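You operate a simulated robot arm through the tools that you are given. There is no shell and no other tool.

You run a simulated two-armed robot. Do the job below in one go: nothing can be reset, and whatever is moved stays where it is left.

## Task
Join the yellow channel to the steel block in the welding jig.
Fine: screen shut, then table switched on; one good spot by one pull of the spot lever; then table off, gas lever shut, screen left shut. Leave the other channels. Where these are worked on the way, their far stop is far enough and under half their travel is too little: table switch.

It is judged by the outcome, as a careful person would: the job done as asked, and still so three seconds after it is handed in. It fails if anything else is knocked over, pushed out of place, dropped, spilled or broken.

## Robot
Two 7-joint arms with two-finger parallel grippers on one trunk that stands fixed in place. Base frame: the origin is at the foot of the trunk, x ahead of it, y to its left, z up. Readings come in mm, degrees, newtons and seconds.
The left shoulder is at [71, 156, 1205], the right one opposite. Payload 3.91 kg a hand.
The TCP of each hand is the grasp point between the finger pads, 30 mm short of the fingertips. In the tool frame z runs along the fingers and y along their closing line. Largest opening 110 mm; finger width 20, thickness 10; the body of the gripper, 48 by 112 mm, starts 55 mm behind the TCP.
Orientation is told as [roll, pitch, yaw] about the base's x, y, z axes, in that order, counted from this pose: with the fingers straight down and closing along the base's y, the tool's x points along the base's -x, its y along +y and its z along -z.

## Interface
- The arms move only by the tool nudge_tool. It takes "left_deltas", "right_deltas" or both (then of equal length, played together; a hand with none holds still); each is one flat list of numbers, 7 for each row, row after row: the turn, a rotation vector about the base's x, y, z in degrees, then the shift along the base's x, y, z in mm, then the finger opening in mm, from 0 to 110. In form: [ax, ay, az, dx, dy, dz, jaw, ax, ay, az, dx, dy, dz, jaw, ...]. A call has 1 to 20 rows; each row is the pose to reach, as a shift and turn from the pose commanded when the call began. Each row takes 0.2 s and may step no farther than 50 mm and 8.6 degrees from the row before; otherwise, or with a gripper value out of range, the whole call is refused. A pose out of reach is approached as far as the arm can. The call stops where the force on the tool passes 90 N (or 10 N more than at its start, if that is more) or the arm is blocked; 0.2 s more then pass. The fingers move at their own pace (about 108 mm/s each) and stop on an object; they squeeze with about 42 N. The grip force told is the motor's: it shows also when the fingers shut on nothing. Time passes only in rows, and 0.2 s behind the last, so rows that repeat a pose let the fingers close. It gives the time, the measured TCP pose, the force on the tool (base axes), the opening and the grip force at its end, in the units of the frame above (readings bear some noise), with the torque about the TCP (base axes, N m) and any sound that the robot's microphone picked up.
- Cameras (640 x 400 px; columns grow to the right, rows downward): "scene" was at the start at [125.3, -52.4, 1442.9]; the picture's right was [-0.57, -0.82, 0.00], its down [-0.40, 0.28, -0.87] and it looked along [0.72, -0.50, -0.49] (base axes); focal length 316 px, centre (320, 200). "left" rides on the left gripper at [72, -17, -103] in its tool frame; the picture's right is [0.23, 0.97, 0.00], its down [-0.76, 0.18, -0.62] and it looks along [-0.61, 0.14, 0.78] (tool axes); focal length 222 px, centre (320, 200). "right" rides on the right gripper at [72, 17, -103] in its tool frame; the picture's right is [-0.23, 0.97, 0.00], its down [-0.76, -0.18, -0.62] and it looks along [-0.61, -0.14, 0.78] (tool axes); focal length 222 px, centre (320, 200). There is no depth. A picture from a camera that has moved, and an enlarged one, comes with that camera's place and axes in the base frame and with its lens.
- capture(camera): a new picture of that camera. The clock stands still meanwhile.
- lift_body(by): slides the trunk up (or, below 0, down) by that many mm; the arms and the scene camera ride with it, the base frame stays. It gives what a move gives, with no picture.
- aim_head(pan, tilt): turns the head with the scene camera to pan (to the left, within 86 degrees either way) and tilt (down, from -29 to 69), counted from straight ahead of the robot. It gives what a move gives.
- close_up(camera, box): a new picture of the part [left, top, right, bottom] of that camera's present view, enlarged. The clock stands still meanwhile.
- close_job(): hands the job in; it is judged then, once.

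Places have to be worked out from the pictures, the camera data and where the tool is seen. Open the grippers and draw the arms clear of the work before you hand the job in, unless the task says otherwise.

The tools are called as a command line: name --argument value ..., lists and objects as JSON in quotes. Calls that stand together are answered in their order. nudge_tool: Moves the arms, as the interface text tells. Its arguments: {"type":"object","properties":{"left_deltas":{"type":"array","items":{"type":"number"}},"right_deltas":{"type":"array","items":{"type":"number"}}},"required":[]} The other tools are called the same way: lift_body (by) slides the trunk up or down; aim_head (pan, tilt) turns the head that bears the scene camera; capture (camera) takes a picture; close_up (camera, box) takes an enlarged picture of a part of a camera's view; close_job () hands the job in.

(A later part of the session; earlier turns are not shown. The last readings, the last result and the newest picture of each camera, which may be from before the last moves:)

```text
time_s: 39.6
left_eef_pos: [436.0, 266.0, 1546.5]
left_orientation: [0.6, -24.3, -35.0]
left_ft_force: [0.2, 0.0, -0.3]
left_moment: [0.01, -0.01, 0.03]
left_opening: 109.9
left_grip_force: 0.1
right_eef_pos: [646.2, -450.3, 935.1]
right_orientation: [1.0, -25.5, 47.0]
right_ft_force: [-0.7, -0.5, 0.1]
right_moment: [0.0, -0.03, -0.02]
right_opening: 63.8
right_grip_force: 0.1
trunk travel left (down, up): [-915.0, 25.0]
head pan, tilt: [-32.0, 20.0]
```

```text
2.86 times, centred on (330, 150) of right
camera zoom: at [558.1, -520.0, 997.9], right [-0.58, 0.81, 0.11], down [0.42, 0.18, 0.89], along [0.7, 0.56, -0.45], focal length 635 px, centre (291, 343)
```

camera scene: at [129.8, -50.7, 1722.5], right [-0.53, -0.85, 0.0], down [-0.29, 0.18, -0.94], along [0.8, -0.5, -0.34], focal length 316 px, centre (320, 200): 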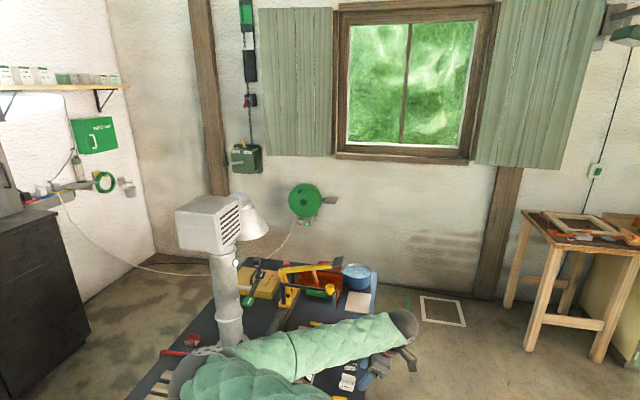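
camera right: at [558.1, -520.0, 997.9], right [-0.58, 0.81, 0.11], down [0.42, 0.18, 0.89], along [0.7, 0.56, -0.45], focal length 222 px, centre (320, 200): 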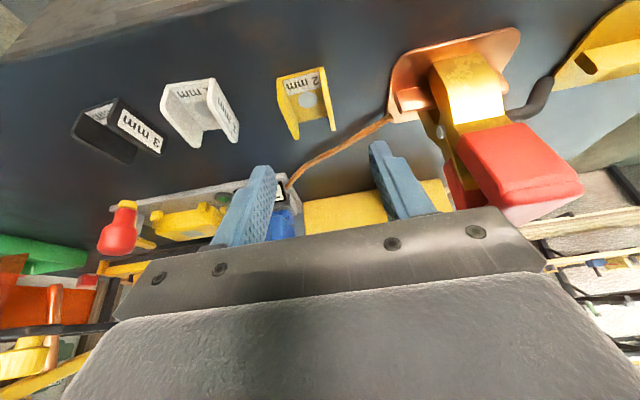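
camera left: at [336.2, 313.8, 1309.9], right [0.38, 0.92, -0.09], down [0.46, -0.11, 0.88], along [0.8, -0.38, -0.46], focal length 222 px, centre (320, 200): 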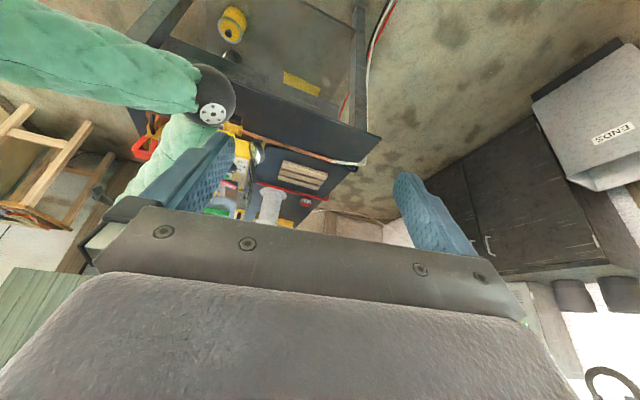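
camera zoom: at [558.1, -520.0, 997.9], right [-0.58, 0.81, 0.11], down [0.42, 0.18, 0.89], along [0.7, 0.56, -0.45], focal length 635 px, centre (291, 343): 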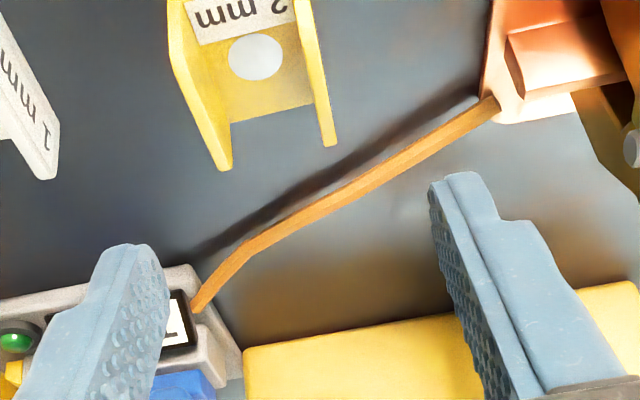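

Hand is centred over the channel along the closing line (TCP u ≈ channel u). I descend to just above the table.

nudge_tool --right_deltas '[0, 0, 0, 1, 1, -25, 64, 0, 0, 0, 2.5, 2.5, -50, 64, 0, 0, 0, 2.5, 2.5, -63, 64]'

capture --camera "right"

close_up --camera "right" --box '[220, 80, 440, 220]'

```text
time_s: 40.4
left_eef_pos: [435.9, 266.7, 1544.4]
left_orientation: [0.6, -24.4, -34.9]
left_ft_force: [0.6, 0.2, -0.3]
left_moment: [-0.02, -0.01, 0.02]
left_opening: 110.3
left_grip_force: 0.1
right_eef_pos: [648.8, -446.9, 872.9]
right_orientation: [1.0, -25.6, 47.0]
right_ft_force: [-0.3, -0.2, -0.1]
right_moment: [0.02, 0.02, -0.01]
right_opening: 64.3
right_grip_force: 0.0
trunk travel left (down, up): [-915.0, 25.0]
head pan, tilt: [-32.0, 20.0]
```

```text
taken
camera right: at [561.7, -516.1, 936.5], right [-0.58, 0.81, 0.11], down [0.42, 0.18, 0.89], along [0.7, 0.56, -0.45], focal length 222 px, centre (320, 200)
```

right: 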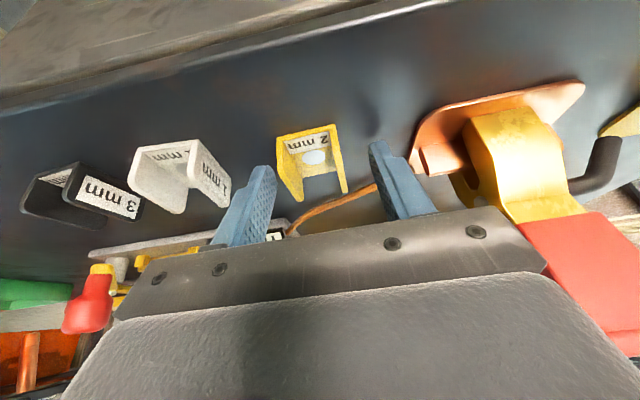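

```text
2.86 times, centred on (330, 150) of right
camera zoom: at [561.7, -516.1, 936.5], right [-0.58, 0.81, 0.11], down [0.42, 0.18, 0.89], along [0.7, 0.56, -0.45], focal length 635 px, centre (291, 343)
```

zoom: 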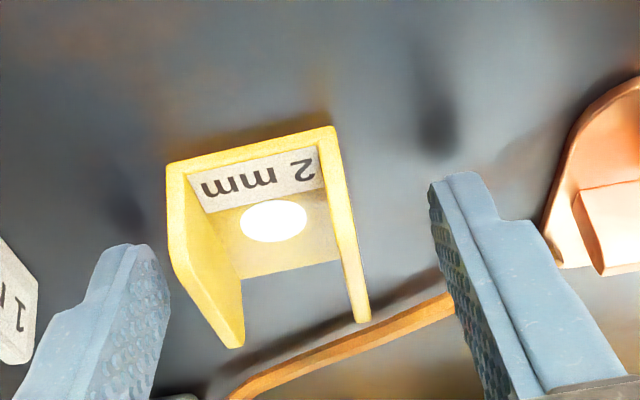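

Projection check: fingertips straddle the channel with ≈8 and ≈13 mm gaps, at mid-length. I lower 3 mm more and close.

nudge_tool --right_deltas '[0, 0, 0, 1, -1, -3, 64, 0, 0, 0, 1, -1, -3, 50, 0, 0, 0, 1, -1, -3, 36, 0, 0, 0, 1, -1, -3, 36, 0, 0, 0, 1, -1, -3, 36]'

capture --camera "right"

```text
time_s: 41.6
left_eef_pos: [435.1, 267.2, 1546.4]
left_orientation: [0.5, -24.4, -34.9]
left_ft_force: [0.8, -0.4, -0.3]
left_moment: [-0.01, 0.01, -0.01]
left_opening: 109.9
left_grip_force: 0.2
right_eef_pos: [650.9, -447.6, 872.2]
right_orientation: [0.8, -25.6, 47.2]
right_ft_force: [15.5, -13.8, 30.1]
right_moment: [-0.84, -1.06, -0.17]
right_opening: 45.5
right_grip_force: 9.7
trunk travel left (down, up): [-915.0, 25.0]
head pan, tilt: [-32.0, 20.0]
```

```text
taken
camera right: at [563.7, -517.9, 934.9], right [-0.58, 0.81, 0.11], down [0.42, 0.18, 0.89], along [0.7, 0.56, -0.44], focal length 222 px, centre (320, 200)
```

right: 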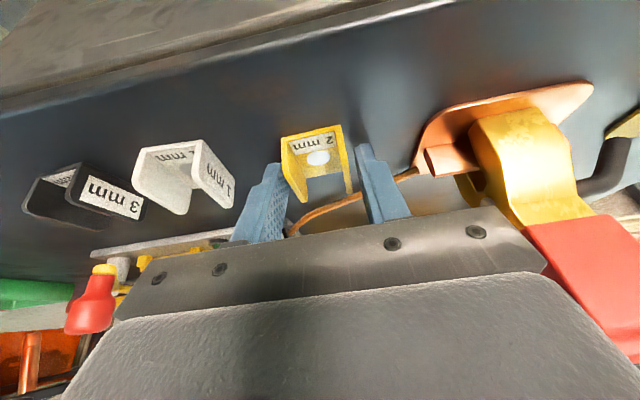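

The fingertips touch the table (30 N up, so the table top is ≈841) and the grip is not complete. I lift 3 mm and let the fingers close fully.

nudge_tool --right_deltas '[0, 0, 0, 0, 0, 2, 36, 0, 0, 0, 0, 0, 3, 34, 0, 0, 0, 0, 0, 3, 30, 0, 0, 0, 0, 0, 3, 30, 0, 0, 0, 0, 0, 3, 30]'

close_up --camera "right" --box '[220, 80, 440, 220]'

```text
time_s: 42.8
left_eef_pos: [435.8, 267.6, 1545.2]
left_orientation: [0.5, -24.4, -34.9]
left_ft_force: [-1.0, 0.0, 1.0]
left_moment: [0.01, 0.02, 0.01]
left_opening: 110.1
left_grip_force: 0.0
right_eef_pos: [648.5, -447.3, 871.2]
right_orientation: [1.1, -25.5, 47.0]
right_ft_force: [-0.7, 1.0, 0.5]
right_moment: [-0.01, 0.0, 0.0]
right_opening: 35.3
right_grip_force: 42.1
trunk travel left (down, up): [-915.0, 25.0]
head pan, tilt: [-32.0, 20.0]
```

```text
2.86 times, centred on (330, 150) of right
camera zoom: at [562.6, -516.9, 935.3], right [-0.58, 0.81, 0.12], down [0.42, 0.18, 0.89], along [0.7, 0.56, -0.45], focal length 635 px, centre (291, 343)
```

zoom: 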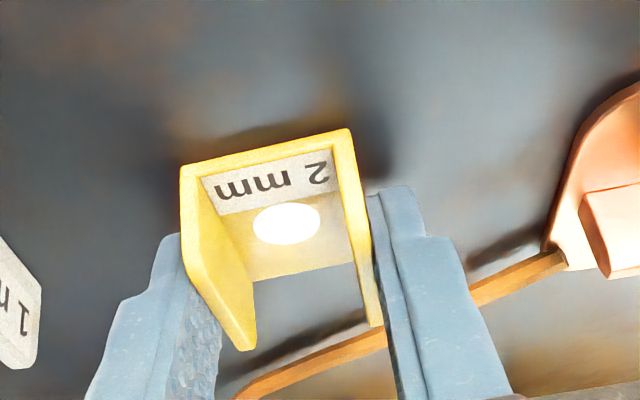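

Gripped: 35 mm wide at 42 N. I lift straight up, then move out to the right and higher, so that the trunk can be lowered for the farther reach.

nudge_tool --right_deltas '[0, 0, 0, 0, 0, 15, 30, 0, 0, 0, 0, 0, 50, 30, 0, 0, 0, 0, 0, 95, 30, 0, 0, 0, 10, -20, 135, 30, 0, 0, 0, 20, -42, 175, 30, 0, 0, 0, 32, -64, 215, 30, 0, 0, 0, 44, -86, 255, 30, 0, 0, 0, 56, -108, 295, 30, 0, 0, 0, 68, -130, 335, 30, 0, 0, 0, 80, -152, 375, 30, 0, 0, 0, 92, -173, 415, 30]'

capture --camera "right"

capture --camera "scene"

```text
time_s: 45.2
left_eef_pos: [435.7, 266.0, 1546.2]
left_orientation: [0.6, -24.5, -34.9]
left_ft_force: [-0.6, -0.2, -0.4]
left_moment: [0.01, -0.04, 0.04]
left_opening: 110.1
left_grip_force: 0.1
right_eef_pos: [744.0, -623.4, 1285.5]
right_orientation: [1.1, -25.6, 47.0]
right_ft_force: [-0.9, -0.2, -1.1]
right_moment: [0.0, 0.02, 0.02]
right_opening: 35.5
right_grip_force: 41.6
trunk travel left (down, up): [-915.0, 25.0]
head pan, tilt: [-32.0, 20.0]
```

```text
taken
camera right: at [657.5, -692.1, 1348.9], right [-0.58, 0.81, 0.11], down [0.42, 0.18, 0.89], along [0.7, 0.56, -0.45], focal length 222 px, centre (320, 200)
```

right: 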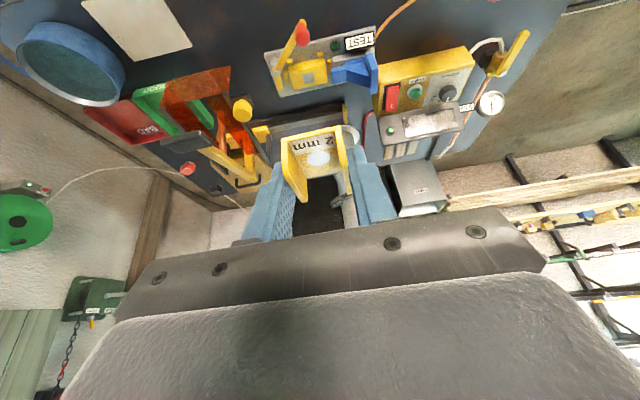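

```text
taken
camera scene: at [128.7, -50.6, 1722.4], right [-0.53, -0.85, 0.0], down [-0.29, 0.18, -0.94], along [0.8, -0.5, -0.34], focal length 316 px, centre (320, 200)
```

scene: 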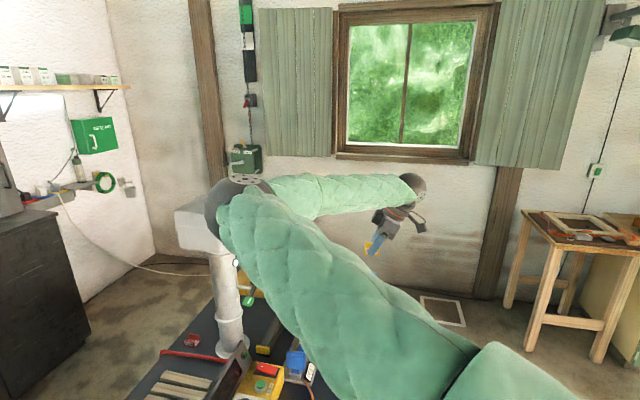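

The channel is held well. This high view shows the whole weld area; I enlarge it before lowering the trunk.

close_up --camera "right" --box '[100, 40, 280, 220]'

close_up --camera "right" --box '[360, 30, 540, 170]'

close_up --camera "right" --box '[250, 10, 400, 120]'

```text
2.22 times, centred on (190, 130) of right
camera zoom: at [657.5, -692.1, 1348.9], right [-0.58, 0.81, 0.11], down [0.42, 0.18, 0.89], along [0.7, 0.56, -0.45], focal length 494 px, centre (609, 356)
```

zoom: 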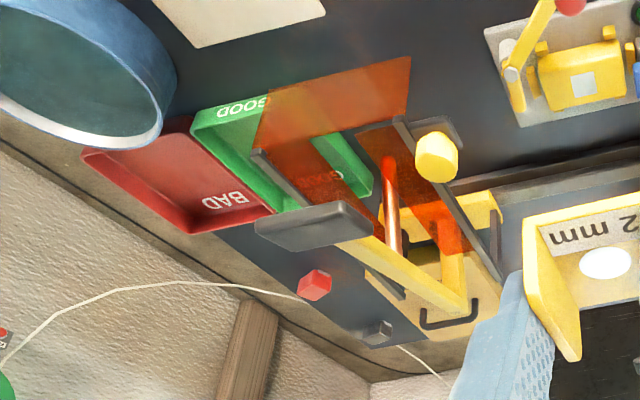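

```text
2.86 times, centred on (450, 100) of right
camera zoom: at [657.5, -692.1, 1348.9], right [-0.58, 0.81, 0.11], down [0.42, 0.18, 0.89], along [0.7, 0.56, -0.45], focal length 635 px, centre (-51, 486)
```

zoom: 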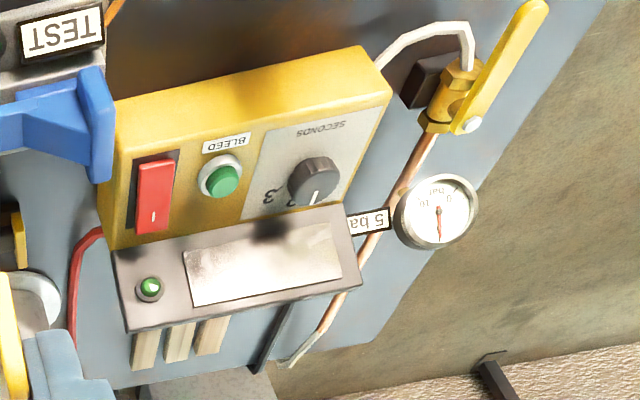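

```text
3.64 times, centred on (325, 65) of right
camera zoom: at [657.5, -692.1, 1348.9], right [-0.58, 0.81, 0.11], down [0.42, 0.18, 0.89], along [0.7, 0.56, -0.45], focal length 808 px, centre (302, 691)
```

zoom: 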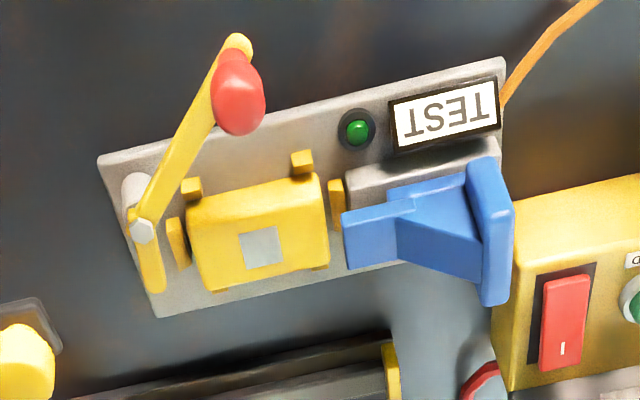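

Now I lower the trunk by 300 so the right shoulder is about level for the far reach to the jig.

lift_body --by -300

capture --camera "scene"

```text
time_s: 48.2
left_eef_pos: [436.3, 266.7, 1247.0]
left_orientation: [0.5, -24.5, -34.9]
left_ft_force: [-0.3, 0.0, -1.4]
left_moment: [0.0, -0.01, 0.01]
left_opening: 109.8
left_grip_force: 0.0
right_eef_pos: [742.9, -623.4, 986.4]
right_orientation: [0.9, -25.6, 47.0]
right_ft_force: [-0.2, -0.8, -0.3]
right_moment: [0.02, -0.01, 0.0]
right_opening: 35.1
right_grip_force: 42.3
trunk travel left (down, up): [-615.0, 325.0]
head pan, tilt: [-32.0, 20.0]
```

```text
taken
camera scene: at [129.2, -50.0, 1422.5], right [-0.53, -0.85, 0.0], down [-0.29, 0.18, -0.94], along [0.8, -0.5, -0.34], focal length 316 px, centre (320, 200)
```

scene: 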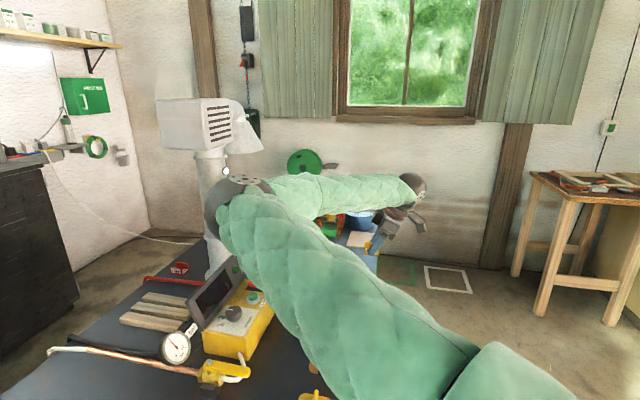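

Channel sits 12 mm ahead of the TCP and 31 mm below it. I rise over the red knob and go above the bare square (target TCP ≈[894,-491]).

nudge_tool --right_deltas '[0, 0, 0, 0, 0, 25, 30, 0, 0, 0, 5, 5, 45, 30, 0, 0, -0.5, 35, 31, 45, 30, 0, 0, -1, 65, 57, 45, 30, 0, 0, -1.5, 95, 83, 45, 30, 0, 0, -1.5, 125, 109, 45, 30, 0, 0, -1.5, 151, 132, 45, 30, 0, 0, -1.5, 151, 132, 45, 30]'

capture --camera "right"

close_up --camera "right" --box '[220, 60, 460, 230]'

```text
time_s: 50.0
left_eef_pos: [435.5, 266.6, 1245.9]
left_orientation: [0.5, -24.5, -34.9]
left_ft_force: [0.2, -0.1, 0.2]
left_moment: [0.0, -0.01, 0.02]
left_opening: 109.8
left_grip_force: 0.1
right_eef_pos: [896.9, -489.6, 1030.3]
right_orientation: [1.0, -25.6, 45.4]
right_ft_force: [0.3, -0.8, -0.4]
right_moment: [-0.02, 0.03, 0.0]
right_opening: 35.3
right_grip_force: 41.6
trunk travel left (down, up): [-615.0, 325.0]
head pan, tilt: [-32.0, 20.0]
```

```text
taken
camera right: at [808.0, -556.8, 1094.4], right [-0.56, 0.82, 0.11], down [0.43, 0.17, 0.89], along [0.71, 0.54, -0.45], focal length 222 px, centre (320, 200)
```

right: 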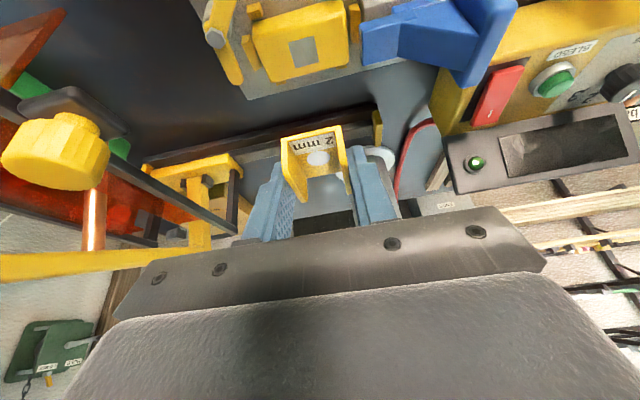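

```text
2.35 times, centred on (340, 145) of right
camera zoom: at [808.0, -556.8, 1094.4], right [-0.56, 0.82, 0.11], down [0.43, 0.17, 0.89], along [0.71, 0.54, -0.45], focal length 523 px, centre (273, 329)
```

zoom: 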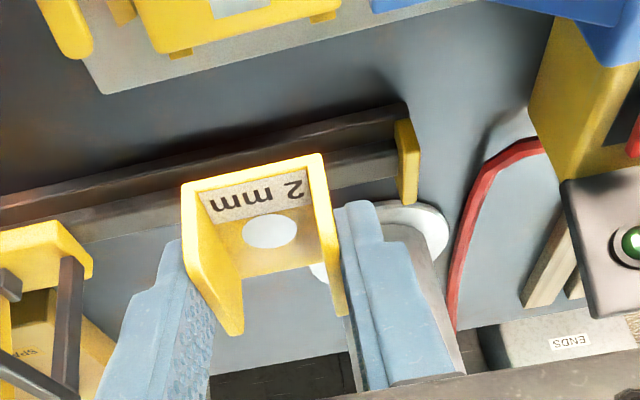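

The channel is ≈2 mm off the square's centre; I correct and descend to about 27 mm above contact.

nudge_tool --right_deltas '[0, 0, 0, -1, -1, -30, 30, 0, 0, 0, -2, -1.8, -60, 30, 0, 0, 0, -2, -1.8, -90, 30, 0, 0, 0, -2, -1.8, -90, 30]'

capture --camera "right"

close_up --camera "right" --box '[200, 40, 440, 220]'

```text
time_s: 51.0
left_eef_pos: [434.5, 268.7, 1245.7]
left_orientation: [0.4, -24.4, -34.9]
left_ft_force: [0.5, -0.7, -0.1]
left_moment: [0.0, 0.0, -0.01]
left_opening: 110.0
left_grip_force: 0.0
right_eef_pos: [892.5, -491.0, 940.7]
right_orientation: [1.1, -25.6, 45.4]
right_ft_force: [0.6, -0.6, -0.2]
right_moment: [0.0, 0.0, -0.01]
right_opening: 35.4
right_grip_force: 41.8
trunk travel left (down, up): [-615.0, 325.0]
head pan, tilt: [-32.0, 20.0]
```

```text
taken
camera right: at [803.4, -558.7, 1004.1], right [-0.56, 0.82, 0.11], down [0.43, 0.17, 0.89], along [0.71, 0.54, -0.45], focal length 222 px, centre (320, 200)
```

right: 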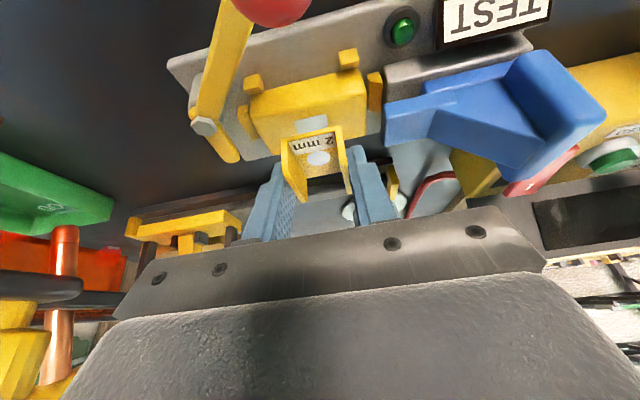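

```text
2.22 times, centred on (320, 130) of right
camera zoom: at [803.4, -558.7, 1004.1], right [-0.56, 0.82, 0.11], down [0.43, 0.17, 0.89], along [0.71, 0.54, -0.45], focal length 494 px, centre (320, 356)
```

zoom: 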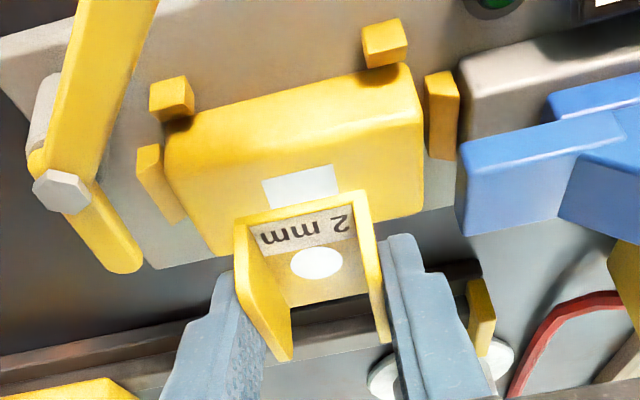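

Square centre ≈ u 978, v 297 and the channel's spot is within ≈2 mm. I lower in small steps, watching the force.

nudge_tool --right_deltas '[0, 0, 0, 1, 1, -10, 30, 0, 0, 0, 1, 1, -18, 30, 0, 0, 0, 1, 1, -23, 30, 0, 0, 0, 1, 1, -23, 30]'

```text
time_s: 52.0
left_eef_pos: [435.1, 266.4, 1245.4]
left_orientation: [0.5, -24.4, -34.9]
left_ft_force: [0.6, 0.6, -1.2]
left_moment: [0.01, -0.01, 0.01]
left_opening: 110.0
left_grip_force: 0.0
right_eef_pos: [894.5, -490.6, 918.1]
right_orientation: [0.9, -25.6, 45.5]
right_ft_force: [-0.5, -0.1, -0.1]
right_moment: [-0.04, -0.05, 0.02]
right_opening: 35.3
right_grip_force: 42.0
trunk travel left (down, up): [-615.0, 325.0]
head pan, tilt: [-32.0, 20.0]
```

nudge_tool --right_deltas '[0, 0, 0, 0, 0, -2, 30, 0, 0, 0, 0, 0, -3.5, 30, 0, 0, 0, 0, 0, -3.5, 30]'

close_up --camera "right" --box '[200, 40, 440, 220]'

```text
time_s: 52.8
left_eef_pos: [436.0, 266.7, 1244.8]
left_orientation: [0.5, -24.4, -35.0]
left_ft_force: [0.0, 0.6, 0.4]
left_moment: [0.04, -0.05, -0.03]
left_opening: 109.7
left_grip_force: 0.0
right_eef_pos: [894.1, -490.5, 914.6]
right_orientation: [0.9, -25.7, 45.5]
right_ft_force: [-0.4, 0.4, -1.1]
right_moment: [-0.03, -0.03, 0.01]
right_opening: 35.1
right_grip_force: 42.4
trunk travel left (down, up): [-615.0, 325.0]
head pan, tilt: [-32.0, 20.0]
```

```text
2.22 times, centred on (320, 130) of right
camera zoom: at [806.0, -557.8, 978.0], right [-0.56, 0.82, 0.11], down [0.43, 0.17, 0.89], along [0.71, 0.54, -0.45], focal length 494 px, centre (320, 356)
```

zoom: 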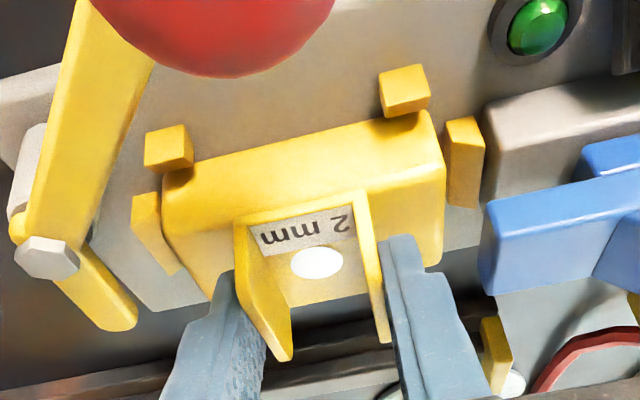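

The edge seen in front is the block's lower side edge, so the channel is just above the top face (≈880). I keep lowering in 1–1.5 mm steps until the force rises.

nudge_tool --right_deltas '[0, 0, 0, 0, 0, -1.5, 30, 0, 0, 0, 0, 0, -1.5, 30]'

```text
time_s: 53.4
left_eef_pos: [436.1, 267.2, 1245.8]
left_orientation: [0.5, -24.4, -34.9]
left_ft_force: [0.2, -0.6, 0.4]
left_moment: [0.0, 0.02, 0.01]
left_opening: 109.9
left_grip_force: 0.1
right_eef_pos: [893.8, -491.4, 913.1]
right_orientation: [1.0, -25.6, 45.6]
right_ft_force: [0.0, -0.3, 0.3]
right_moment: [-0.03, -0.03, -0.01]
right_opening: 35.1
right_grip_force: 42.1
trunk travel left (down, up): [-615.0, 325.0]
head pan, tilt: [-32.0, 20.0]
```

nudge_tool --right_deltas '[0, 0, 0, 0, 0, -1.5, 30, 0, 0, 0, 0, 0, -1.5, 30]'

```text
time_s: 54.0
left_eef_pos: [435.9, 267.4, 1245.5]
left_orientation: [0.4, -24.4, -35.0]
left_ft_force: [-0.4, -1.2, 0.9]
left_moment: [-0.01, -0.01, -0.01]
left_opening: 110.0
left_grip_force: 0.1
right_eef_pos: [893.8, -490.5, 912.2]
right_orientation: [1.0, -25.7, 45.4]
right_ft_force: [0.5, 0.5, -0.2]
right_moment: [0.01, -0.01, 0.04]
right_opening: 34.8
right_grip_force: 42.2
trunk travel left (down, up): [-615.0, 325.0]
head pan, tilt: [-32.0, 20.0]
```

nudge_tool --right_deltas '[0, 0, 0, 0, 0, -1.5, 30, 0, 0, 0, 0, 0, -1.5, 30]'

```text
time_s: 54.6
left_eef_pos: [436.0, 266.1, 1245.3]
left_orientation: [0.5, -24.4, -34.9]
left_ft_force: [-0.7, 0.0, -0.1]
left_moment: [0.03, 0.01, 0.02]
left_opening: 110.2
left_grip_force: 0.1
right_eef_pos: [894.9, -489.9, 910.1]
right_orientation: [1.0, -25.6, 45.5]
right_ft_force: [0.5, -0.3, -0.8]
right_moment: [-0.02, -0.01, -0.02]
right_opening: 35.3
right_grip_force: 41.9
trunk travel left (down, up): [-615.0, 325.0]
head pan, tilt: [-32.0, 20.0]
```

nudge_tool --right_deltas '[0, 0, 0, 0, 0, -1.5, 30, 0, 0, 0, 0, 0, -2, 30]'

close_up --camera "right" --box '[200, 40, 440, 220]'

```text
time_s: 55.2
left_eef_pos: [433.6, 267.5, 1245.6]
left_orientation: [0.6, -24.5, -34.9]
left_ft_force: [0.1, 0.8, -0.3]
left_moment: [0.0, 0.02, -0.02]
left_opening: 109.6
left_grip_force: 0.0
right_eef_pos: [894.0, -491.1, 910.5]
right_orientation: [0.9, -25.7, 45.6]
right_ft_force: [3.5, -2.2, 9.2]
right_moment: [-0.11, -0.27, -0.02]
right_opening: 35.2
right_grip_force: 42.7
trunk travel left (down, up): [-615.0, 325.0]
head pan, tilt: [-32.0, 20.0]
```

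```text
2.22 times, centred on (320, 130) of right
camera zoom: at [805.8, -557.9, 973.0], right [-0.56, 0.82, 0.11], down [0.43, 0.17, 0.89], along [0.71, 0.54, -0.44], focal length 494 px, centre (320, 356)
```

zoom: 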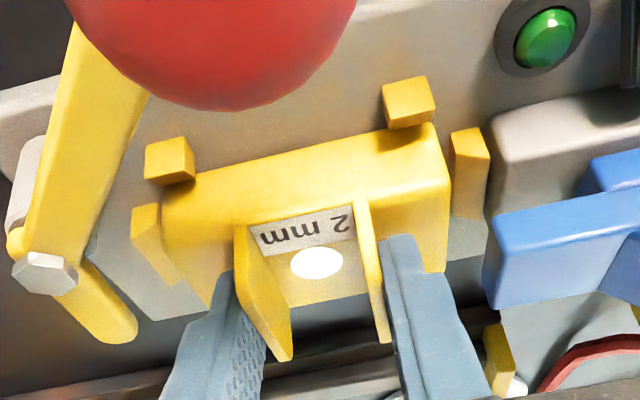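

Contact at ≈9 N: the channel sits on the block. I open the fingers (slightly unloading), then look.

nudge_tool --right_deltas '[0, 0, 0, 0, 0, 1, 36, 0, 0, 0, 0, 0, 1, 44, 0, 0, 0, 0, 0, 1, 54, 0, 0, 0, 0, 0, 1, 54]'

close_up --camera "right" --box '[200, 40, 440, 220]'

```text
time_s: 56.2
left_eef_pos: [434.2, 267.7, 1245.5]
left_orientation: [0.5, -24.4, -34.9]
left_ft_force: [-0.5, -0.5, -0.1]
left_moment: [-0.01, -0.01, 0.02]
left_opening: 110.0
left_grip_force: 0.0
right_eef_pos: [892.7, -490.4, 910.1]
right_orientation: [1.0, -25.6, 45.6]
right_ft_force: [-0.7, 2.1, 6.9]
right_moment: [-0.08, -0.13, 0.03]
right_opening: 52.8
right_grip_force: 0.0
trunk travel left (down, up): [-615.0, 325.0]
head pan, tilt: [-32.0, 20.0]
```

```text
2.22 times, centred on (320, 130) of right
camera zoom: at [805.3, -557.5, 973.1], right [-0.56, 0.82, 0.11], down [0.43, 0.17, 0.89], along [0.71, 0.54, -0.45], focal length 494 px, centre (320, 356)
```

zoom: 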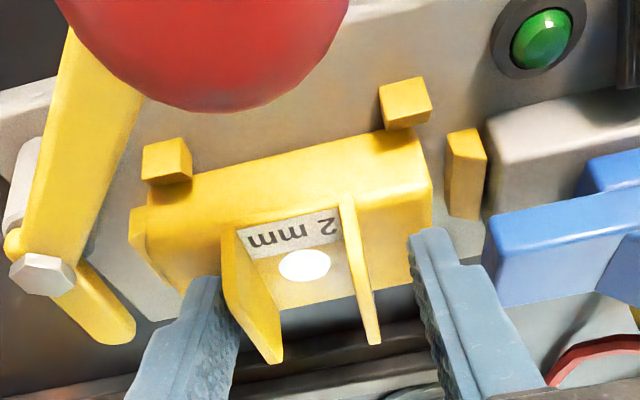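

The block has a little play in its chocks and slid ≈5 mm toward the far chock with the opening finger, taking the channel along. I lift 5 mm to free everything and re-measure.

nudge_tool --right_deltas '[0, 0, 0, 0, 0, 3, 54, 0, 0, 0, 0, 0, 6, 54, 0, 0, 0, 0, 0, 6, 54]'

close_up --camera "right" --box '[200, 40, 440, 220]'

```text
time_s: 57.0
left_eef_pos: [435.3, 266.6, 1245.5]
left_orientation: [0.5, -24.5, -35.0]
left_ft_force: [0.6, 0.1, -0.4]
left_moment: [0.01, 0.0, -0.02]
left_opening: 110.0
left_grip_force: 0.1
right_eef_pos: [893.8, -491.6, 914.2]
right_orientation: [1.0, -25.7, 45.5]
right_ft_force: [-0.1, 0.7, -0.7]
right_moment: [0.03, 0.0, -0.03]
right_opening: 54.1
right_grip_force: 0.1
trunk travel left (down, up): [-615.0, 325.0]
head pan, tilt: [-32.0, 20.0]
```

```text
2.22 times, centred on (320, 130) of right
camera zoom: at [805.7, -558.7, 978.2], right [-0.56, 0.82, 0.11], down [0.43, 0.17, 0.89], along [0.71, 0.54, -0.45], focal length 494 px, centre (320, 356)
```

zoom: 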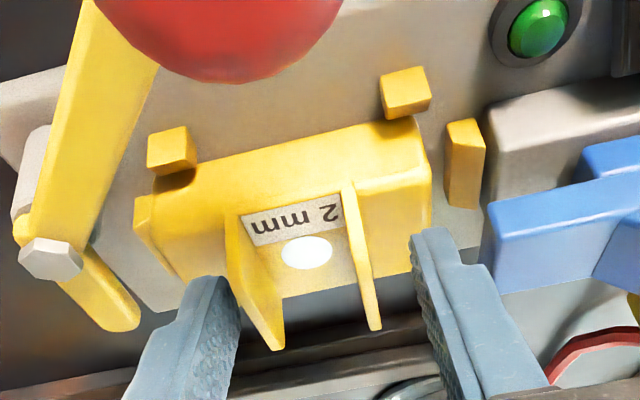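

Channel spot and bare square moved together and still coincide (both ≈ u 981). I shift the hand a few mm so that neither finger touches the flanges and rise straight up.

nudge_tool --right_deltas '[0, 0, 0, 3.5, -3.5, 0, 56, 0, 0, 0, 3.5, -3.5, 12, 56, 0, 0, 0, 3.5, -3.5, 45, 56, 0, 0, 0, 3.5, -3.5, 90, 56, 0, 0, 0, 3.5, -3.5, 120, 56]'

capture --camera "right"

close_up --camera "right" --box '[200, 0, 440, 150]'

```text
time_s: 58.2
left_eef_pos: [436.7, 266.3, 1246.5]
left_orientation: [0.5, -24.5, -34.8]
left_ft_force: [0.5, 0.6, -0.2]
left_moment: [0.0, 0.02, -0.02]
left_opening: 109.9
left_grip_force: 0.1
right_eef_pos: [897.6, -492.7, 1036.3]
right_orientation: [0.9, -25.5, 45.6]
right_ft_force: [-0.3, 0.0, 0.2]
right_moment: [-0.03, -0.01, -0.02]
right_opening: 56.0
right_grip_force: 0.0
trunk travel left (down, up): [-615.0, 325.0]
head pan, tilt: [-32.0, 20.0]
```

```text
taken
camera right: at [809.1, -560.2, 1099.5], right [-0.56, 0.82, 0.11], down [0.43, 0.17, 0.89], along [0.71, 0.54, -0.45], focal length 222 px, centre (320, 200)
```

right: 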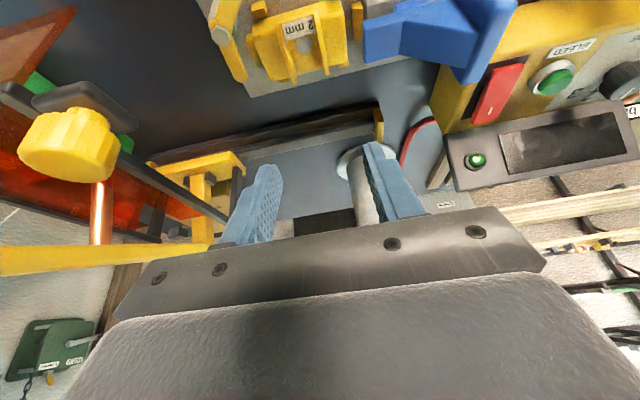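

```text
2.67 times, centred on (320, 75) of right
camera zoom: at [809.1, -560.2, 1099.5], right [-0.56, 0.82, 0.11], down [0.43, 0.17, 0.89], along [0.71, 0.54, -0.45], focal length 592 px, centre (320, 533)
```

zoom: 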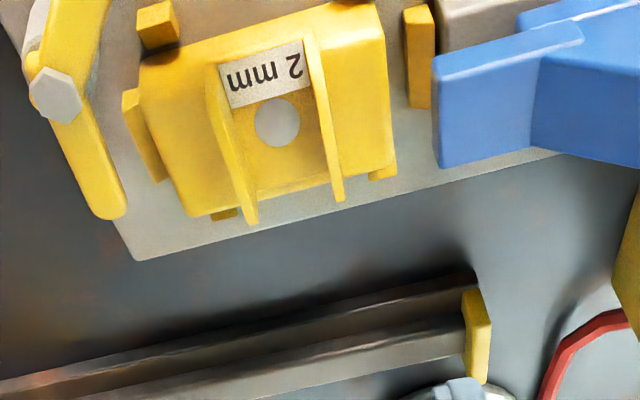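

The channel now rests on the block, spot at ≈(u 981, v 293). Next the screen: its knob (35 mm wide, z ≈992–1020) is at ≈[965,-616]. I back the right hand off to a free spot and bring it upright before re-aiming it.

nudge_tool --right_deltas '[0, 0, 0, -10, -10, 30, 70, -4.6, 4.5, 0, -32, -29, 55, 70, -9.2, 9, 0, -54, -48, 70, 70, -13.7, 13.4, 0, -76, -68, 80, 70, -18.3, 17.9, 0, -98, -87, 84, 70]'

nudge_tool --right_deltas '[0, 0, -8, 0, 0, 0, 70, 0, 0, -16, 0, 0, 0, 70, 0, 0, -24, 0, 0, 0, 70, 0, 0, -32, 0, 0, 0, 70, 0, 0, -40, 0, 0, 0, 70, 0, 0, -48, 0, 0, 0, 70, 0, 0, -56, 0, 0, 0, 70, 0, 0, -64, 0, 0, 0, 70, 0, 0, -72, 0, 0, 0, 70, 0, 0, -77, 0, 0, 0, 70]'

capture --camera "scene"

capture --camera "right"

```text
time_s: 59.4
left_eef_pos: [437.0, 266.3, 1244.7]
left_orientation: [0.5, -24.3, -34.8]
left_ft_force: [0.1, 0.5, -0.4]
left_moment: [0.0, 0.02, 0.02]
left_opening: 109.8
left_grip_force: 0.0
right_eef_pos: [800.7, -580.9, 1117.6]
right_orientation: [0.9, 0.0, 45.7]
right_ft_force: [0.2, -0.5, 0.7]
right_moment: [0.01, 0.02, -0.02]
right_opening: 70.1
right_grip_force: 0.1
trunk travel left (down, up): [-615.0, 325.0]
head pan, tilt: [-32.0, 20.0]
```

```text
time_s: 61.6
left_eef_pos: [434.6, 268.3, 1244.8]
left_orientation: [0.6, -24.4, -34.9]
left_ft_force: [-0.4, 0.7, -0.3]
left_moment: [0.0, 0.03, 0.01]
left_opening: 110.0
left_grip_force: 0.0
right_eef_pos: [800.4, -580.3, 1117.0]
right_orientation: [0.9, 0.1, -31.4]
right_ft_force: [0.5, 0.0, 0.1]
right_moment: [-0.03, 0.04, 0.01]
right_opening: 70.0
right_grip_force: 0.0
trunk travel left (down, up): [-615.0, 325.0]
head pan, tilt: [-32.0, 20.0]
```

```text
taken
camera scene: at [129.4, -49.9, 1422.5], right [-0.53, -0.85, 0.0], down [-0.29, 0.18, -0.94], along [0.8, -0.5, -0.34], focal length 316 px, centre (320, 200)
```

scene: 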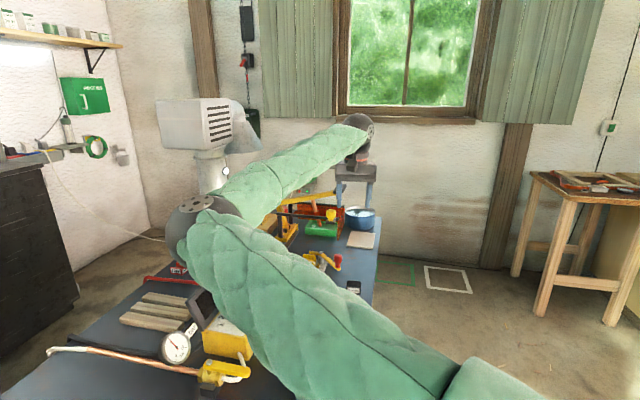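

```text
taken
camera right: at [745.7, -529.5, 1222.5], right [0.7, 0.71, 0.02], down [0.55, -0.56, 0.62], along [0.45, -0.43, -0.78], focal length 222 px, centre (320, 200)
```

right: 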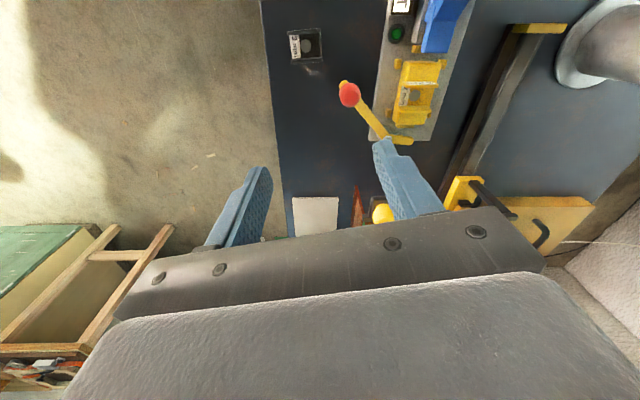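

The wrist now points along the bench. I tip the hand forward 50° and bring it to a pre-grasp short of the screen knob, open 70 mm.

nudge_tool --right_deltas '[-4.3, -7.1, 0, 10, 0, -5, 70, -8.7, -14.2, 0, 20, 0, -10, 70, -13, -21.3, 0, 30, 0, -20, 70, -17.3, -28.5, 0, 45, 0, -30, 70, -21.7, -35.6, 0, 60, -2, -40, 70, -26, -42.7, 0, 75, -4, -50, 70]'

capture --camera "right"

```text
time_s: 63.0
left_eef_pos: [436.0, 266.6, 1245.8]
left_orientation: [0.7, -24.4, -34.9]
left_ft_force: [-0.1, -0.2, -0.6]
left_moment: [0.01, 0.01, 0.0]
left_opening: 110.0
left_grip_force: 0.0
right_eef_pos: [874.7, -586.4, 1068.3]
right_orientation: [1.0, -50.1, -31.5]
right_ft_force: [1.0, 0.0, -0.6]
right_moment: [0.04, 0.05, -0.04]
right_opening: 70.1
right_grip_force: 0.0
trunk travel left (down, up): [-615.0, 325.0]
head pan, tilt: [-32.0, 20.0]
```

```text
taken
camera right: at [774.4, -506.3, 1080.4], right [0.62, 0.76, 0.19], down [-0.09, -0.17, 0.98], along [0.78, -0.63, -0.04], focal length 222 px, centre (320, 200)
```

right: 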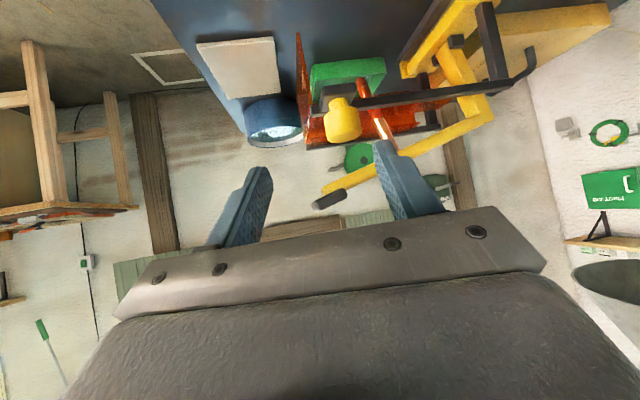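

Knob ≈[963,-614,1000]. I line up 60 mm short of it along the finger direction and then advance.

nudge_tool --right_deltas '[0, 0, 0, 39, 2.4, -16, 70, 0, 0, 0, 52, -5.6, -29, 70, 0, 0, 0, 65, -13.6, -42, 70, 0, 0, 0, 72, -18, -49, 70]'

capture --camera "right"

close_up --camera "right" --box '[220, 80, 440, 230]'

```text
time_s: 64.0
left_eef_pos: [434.5, 266.8, 1246.1]
left_orientation: [0.4, -24.4, -34.9]
left_ft_force: [0.3, 0.6, -0.9]
left_moment: [0.02, 0.0, -0.02]
left_opening: 109.9
left_grip_force: 0.1
right_eef_pos: [946.8, -603.0, 1018.3]
right_orientation: [1.0, -50.1, -31.5]
right_ft_force: [0.1, -0.8, -0.4]
right_moment: [0.0, 0.01, -0.01]
right_opening: 70.0
right_grip_force: 0.0
trunk travel left (down, up): [-615.0, 325.0]
head pan, tilt: [-32.0, 20.0]
```

```text
taken
camera right: at [846.8, -524.2, 1030.9], right [0.62, 0.76, 0.19], down [-0.09, -0.17, 0.98], along [0.78, -0.63, -0.04], focal length 222 px, centre (320, 200)
```

right: 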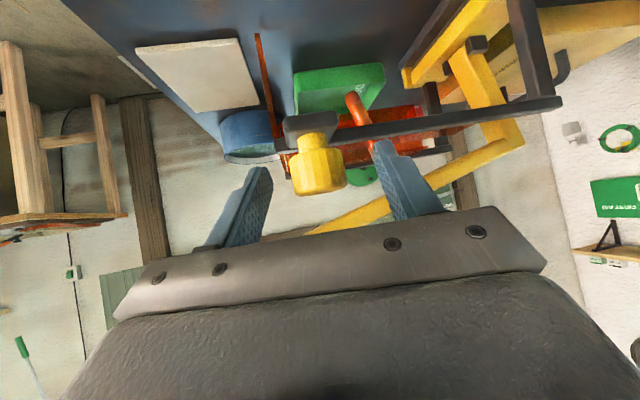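

```text
2.67 times, centred on (330, 155) of right
camera zoom: at [846.8, -524.2, 1030.9], right [0.62, 0.76, 0.19], down [-0.09, -0.17, 0.98], along [0.78, -0.63, -0.04], focal length 592 px, centre (293, 320)
```

zoom: 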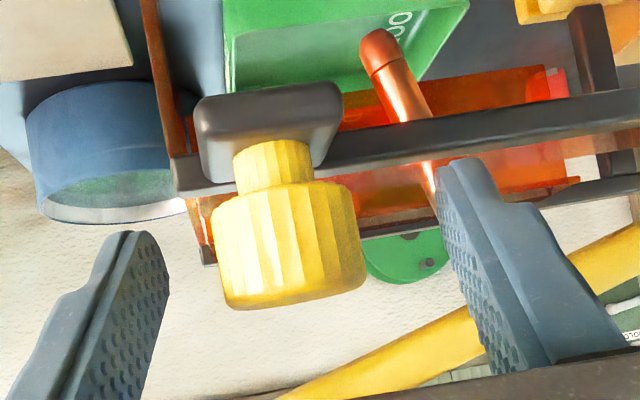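

The knob is centred between the open fingers. I advance the last 8 mm and close on it.

nudge_tool --right_deltas '[0, 0, 0, 6, -5, -4, 70, 0, 0, 0, 6, -5, -4, 50, 0, 0, 0, 6, -5, -4, 28, 0, 0, 0, 6, -5, -4, 28, 0, 0, 0, 6, -5, -4, 28]'

close_up --camera "right" --box '[220, 80, 440, 230]'

```text
time_s: 65.2
left_eef_pos: [435.8, 266.7, 1245.8]
left_orientation: [0.5, -24.4, -34.9]
left_ft_force: [0.0, 0.6, -0.4]
left_moment: [-0.02, 0.02, 0.01]
left_opening: 109.9
left_grip_force: 0.1
right_eef_pos: [952.4, -607.8, 1016.3]
right_orientation: [1.0, -49.9, -31.5]
right_ft_force: [0.7, 1.9, 0.8]
right_moment: [0.05, 0.33, -0.04]
right_opening: 31.4
right_grip_force: 45.0
trunk travel left (down, up): [-615.0, 325.0]
head pan, tilt: [-32.0, 20.0]
```

```text
2.67 times, centred on (330, 155) of right
camera zoom: at [853.0, -528.5, 1027.5], right [0.62, 0.76, 0.19], down [-0.09, -0.17, 0.98], along [0.78, -0.63, -0.04], focal length 592 px, centre (293, 320)
```

zoom: 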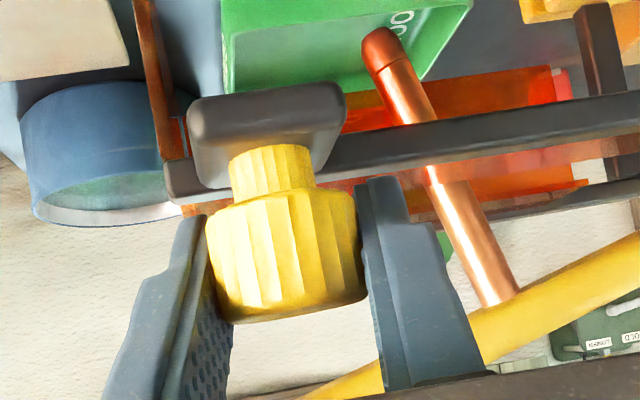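

Knob gripped at 45 N. I begin to pull along the rail toward the near stop, a little at a time, to watch the side force.

nudge_tool --right_deltas '[0, 0, 0, -7, 7.1, 0, 28, 0, 0, 0, -14, 14.2, 0, 28, 0, 0, 0, -21, 21.3, 0, 28]'

capture --camera "right"

```text
time_s: 66.0
left_eef_pos: [435.5, 267.4, 1246.0]
left_orientation: [0.5, -24.4, -34.9]
left_ft_force: [-0.1, -0.3, 0.7]
left_moment: [0.01, -0.02, 0.0]
left_opening: 109.8
left_grip_force: 0.0
right_eef_pos: [932.0, -586.7, 1015.9]
right_orientation: [1.1, -49.9, -31.5]
right_ft_force: [1.5, 3.9, -0.5]
right_moment: [-0.39, -0.28, -0.29]
right_opening: 31.5
right_grip_force: 44.9
trunk travel left (down, up): [-615.0, 325.0]
head pan, tilt: [-32.0, 20.0]
```

```text
taken
camera right: at [831.6, -507.1, 1027.5], right [0.62, 0.76, 0.19], down [-0.09, -0.17, 0.98], along [0.78, -0.63, -0.04], focal length 222 px, centre (320, 200)
```

right: 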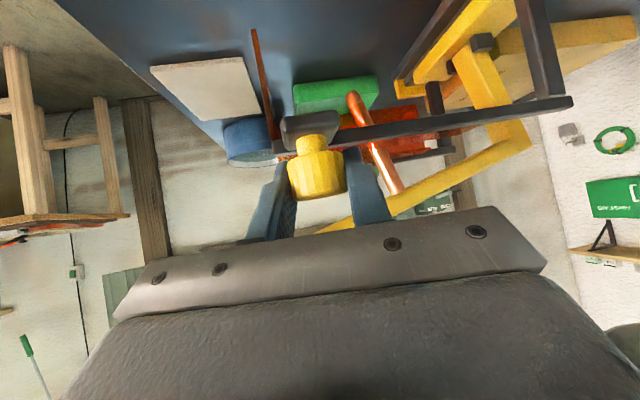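

The whole carriage follows with little force (≈4 N). I pull on to about 100 mm of travel and then check the clearance between the orange side panel and the red-knob lever.

nudge_tool --right_deltas '[0, 0, 0, -14, 14.2, 0, 28, 0, 0, 0, -28, 28.4, 0, 28, 0, 0, 0, -42, 42.6, 0, 28, 0, 0, 0, -53, 53.8, 0, 28]'

capture --camera "right"

capture --camera "scene"

```text
time_s: 67.0
left_eef_pos: [435.1, 266.6, 1245.3]
left_orientation: [0.4, -24.4, -34.9]
left_ft_force: [0.4, 0.7, -0.6]
left_moment: [-0.01, -0.04, 0.03]
left_opening: 110.0
left_grip_force: 0.0
right_eef_pos: [877.0, -533.4, 1015.8]
right_orientation: [1.0, -50.0, -31.6]
right_ft_force: [1.6, 2.8, -2.7]
right_moment: [-0.45, 0.16, 0.18]
right_opening: 31.1
right_grip_force: 44.9
trunk travel left (down, up): [-615.0, 325.0]
head pan, tilt: [-32.0, 20.0]
```

```text
taken
camera right: at [778.1, -453.5, 1027.6], right [0.62, 0.76, 0.18], down [-0.09, -0.17, 0.98], along [0.78, -0.63, -0.04], focal length 222 px, centre (320, 200)
```

right: 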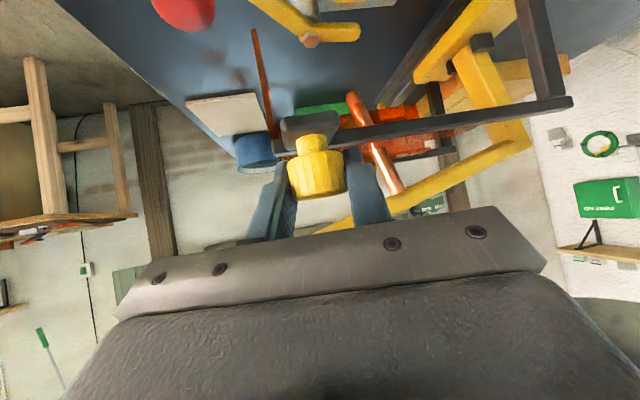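

```text
taken
camera scene: at [129.8, -49.6, 1422.4], right [-0.53, -0.85, 0.0], down [-0.29, 0.18, -0.94], along [0.8, -0.5, -0.34], focal length 316 px, centre (320, 200)
```

scene: 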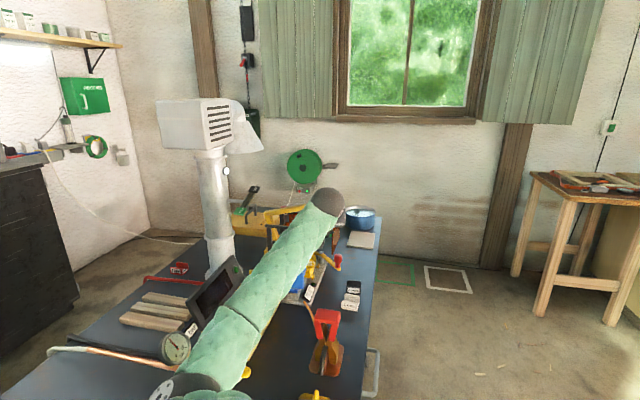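

close_up --camera "right" --box '[140, 0, 380, 150]'

close_up --camera "scene" --box '[260, 190, 380, 310]'

```text
2.67 times, centred on (260, 75) of right
camera zoom: at [778.1, -453.5, 1027.6], right [0.62, 0.76, 0.18], down [-0.09, -0.17, 0.98], along [0.78, -0.63, -0.04], focal length 592 px, centre (480, 533)
```

zoom: 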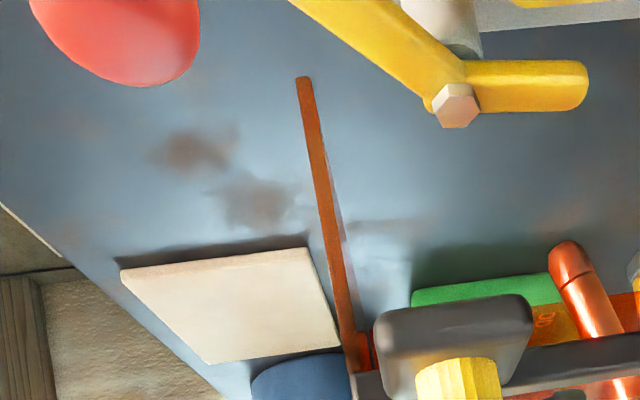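

```text
3.33 times, centred on (320, 250) of scene
camera zoom: at [129.8, -49.6, 1422.4], right [-0.53, -0.85, 0.0], down [-0.29, 0.18, -0.94], along [0.8, -0.5, -0.34], focal length 1055 px, centre (320, 33)
```

zoom: 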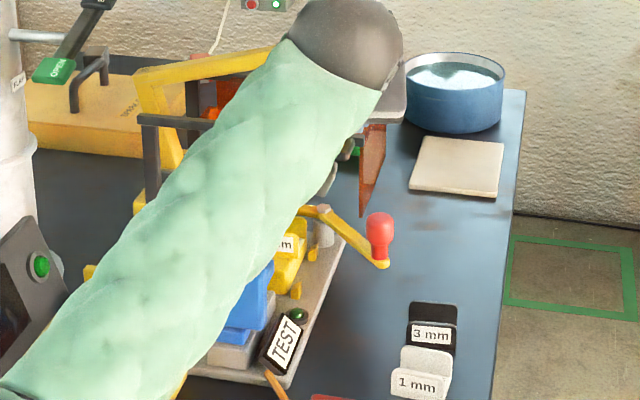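

The panel's lower corner is at about z 895 and the lever arm's top about 888, so it should just pass over. I go on in short steps and check force and picture.

nudge_tool --right_deltas '[0, 0, 0, -7, 7.1, 0, 28, 0, 0, 0, -14, 14.2, 0, 28, 0, 0, 0, -18, 18.2, 0, 28]'

close_up --camera "right" --box '[140, 0, 380, 150]'

close_up --camera "scene" --box '[310, 220, 380, 275]'

```text
time_s: 67.8
left_eef_pos: [436.0, 266.6, 1246.3]
left_orientation: [0.5, -24.3, -34.9]
left_ft_force: [-0.2, 0.5, 0.4]
left_moment: [0.01, -0.01, -0.03]
left_opening: 110.0
left_grip_force: 0.2
right_eef_pos: [860.5, -515.7, 1015.2]
right_orientation: [1.1, -49.9, -31.6]
right_ft_force: [-2.6, -4.9, -19.5]
right_moment: [-0.7, -0.62, -0.17]
right_opening: 31.5
right_grip_force: 44.7
trunk travel left (down, up): [-615.0, 325.0]
head pan, tilt: [-32.0, 20.0]
```

```text
2.67 times, centred on (260, 75) of right
camera zoom: at [760.7, -436.1, 1027.9], right [0.62, 0.76, 0.19], down [-0.08, -0.17, 0.98], along [0.78, -0.63, -0.04], focal length 592 px, centre (480, 533)
```

zoom: 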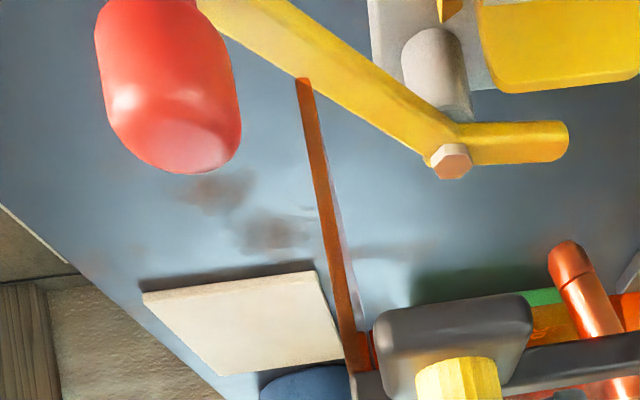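

```text
7.27 times, centred on (345, 248) of scene
camera zoom: at [129.6, -50.6, 1422.9], right [-0.53, -0.85, 0.0], down [-0.29, 0.18, -0.94], along [0.8, -0.5, -0.34], focal length 2302 px, centre (138, -146)
```

zoom: 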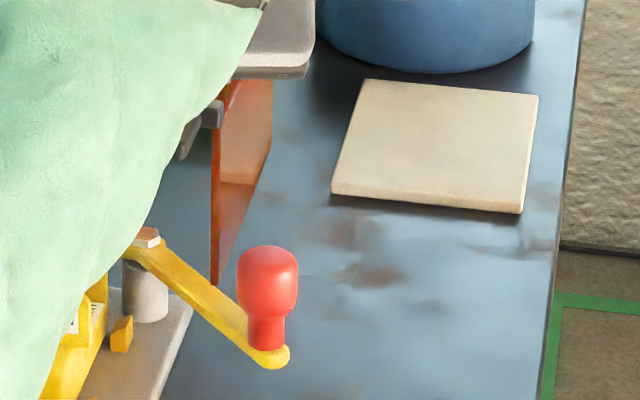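

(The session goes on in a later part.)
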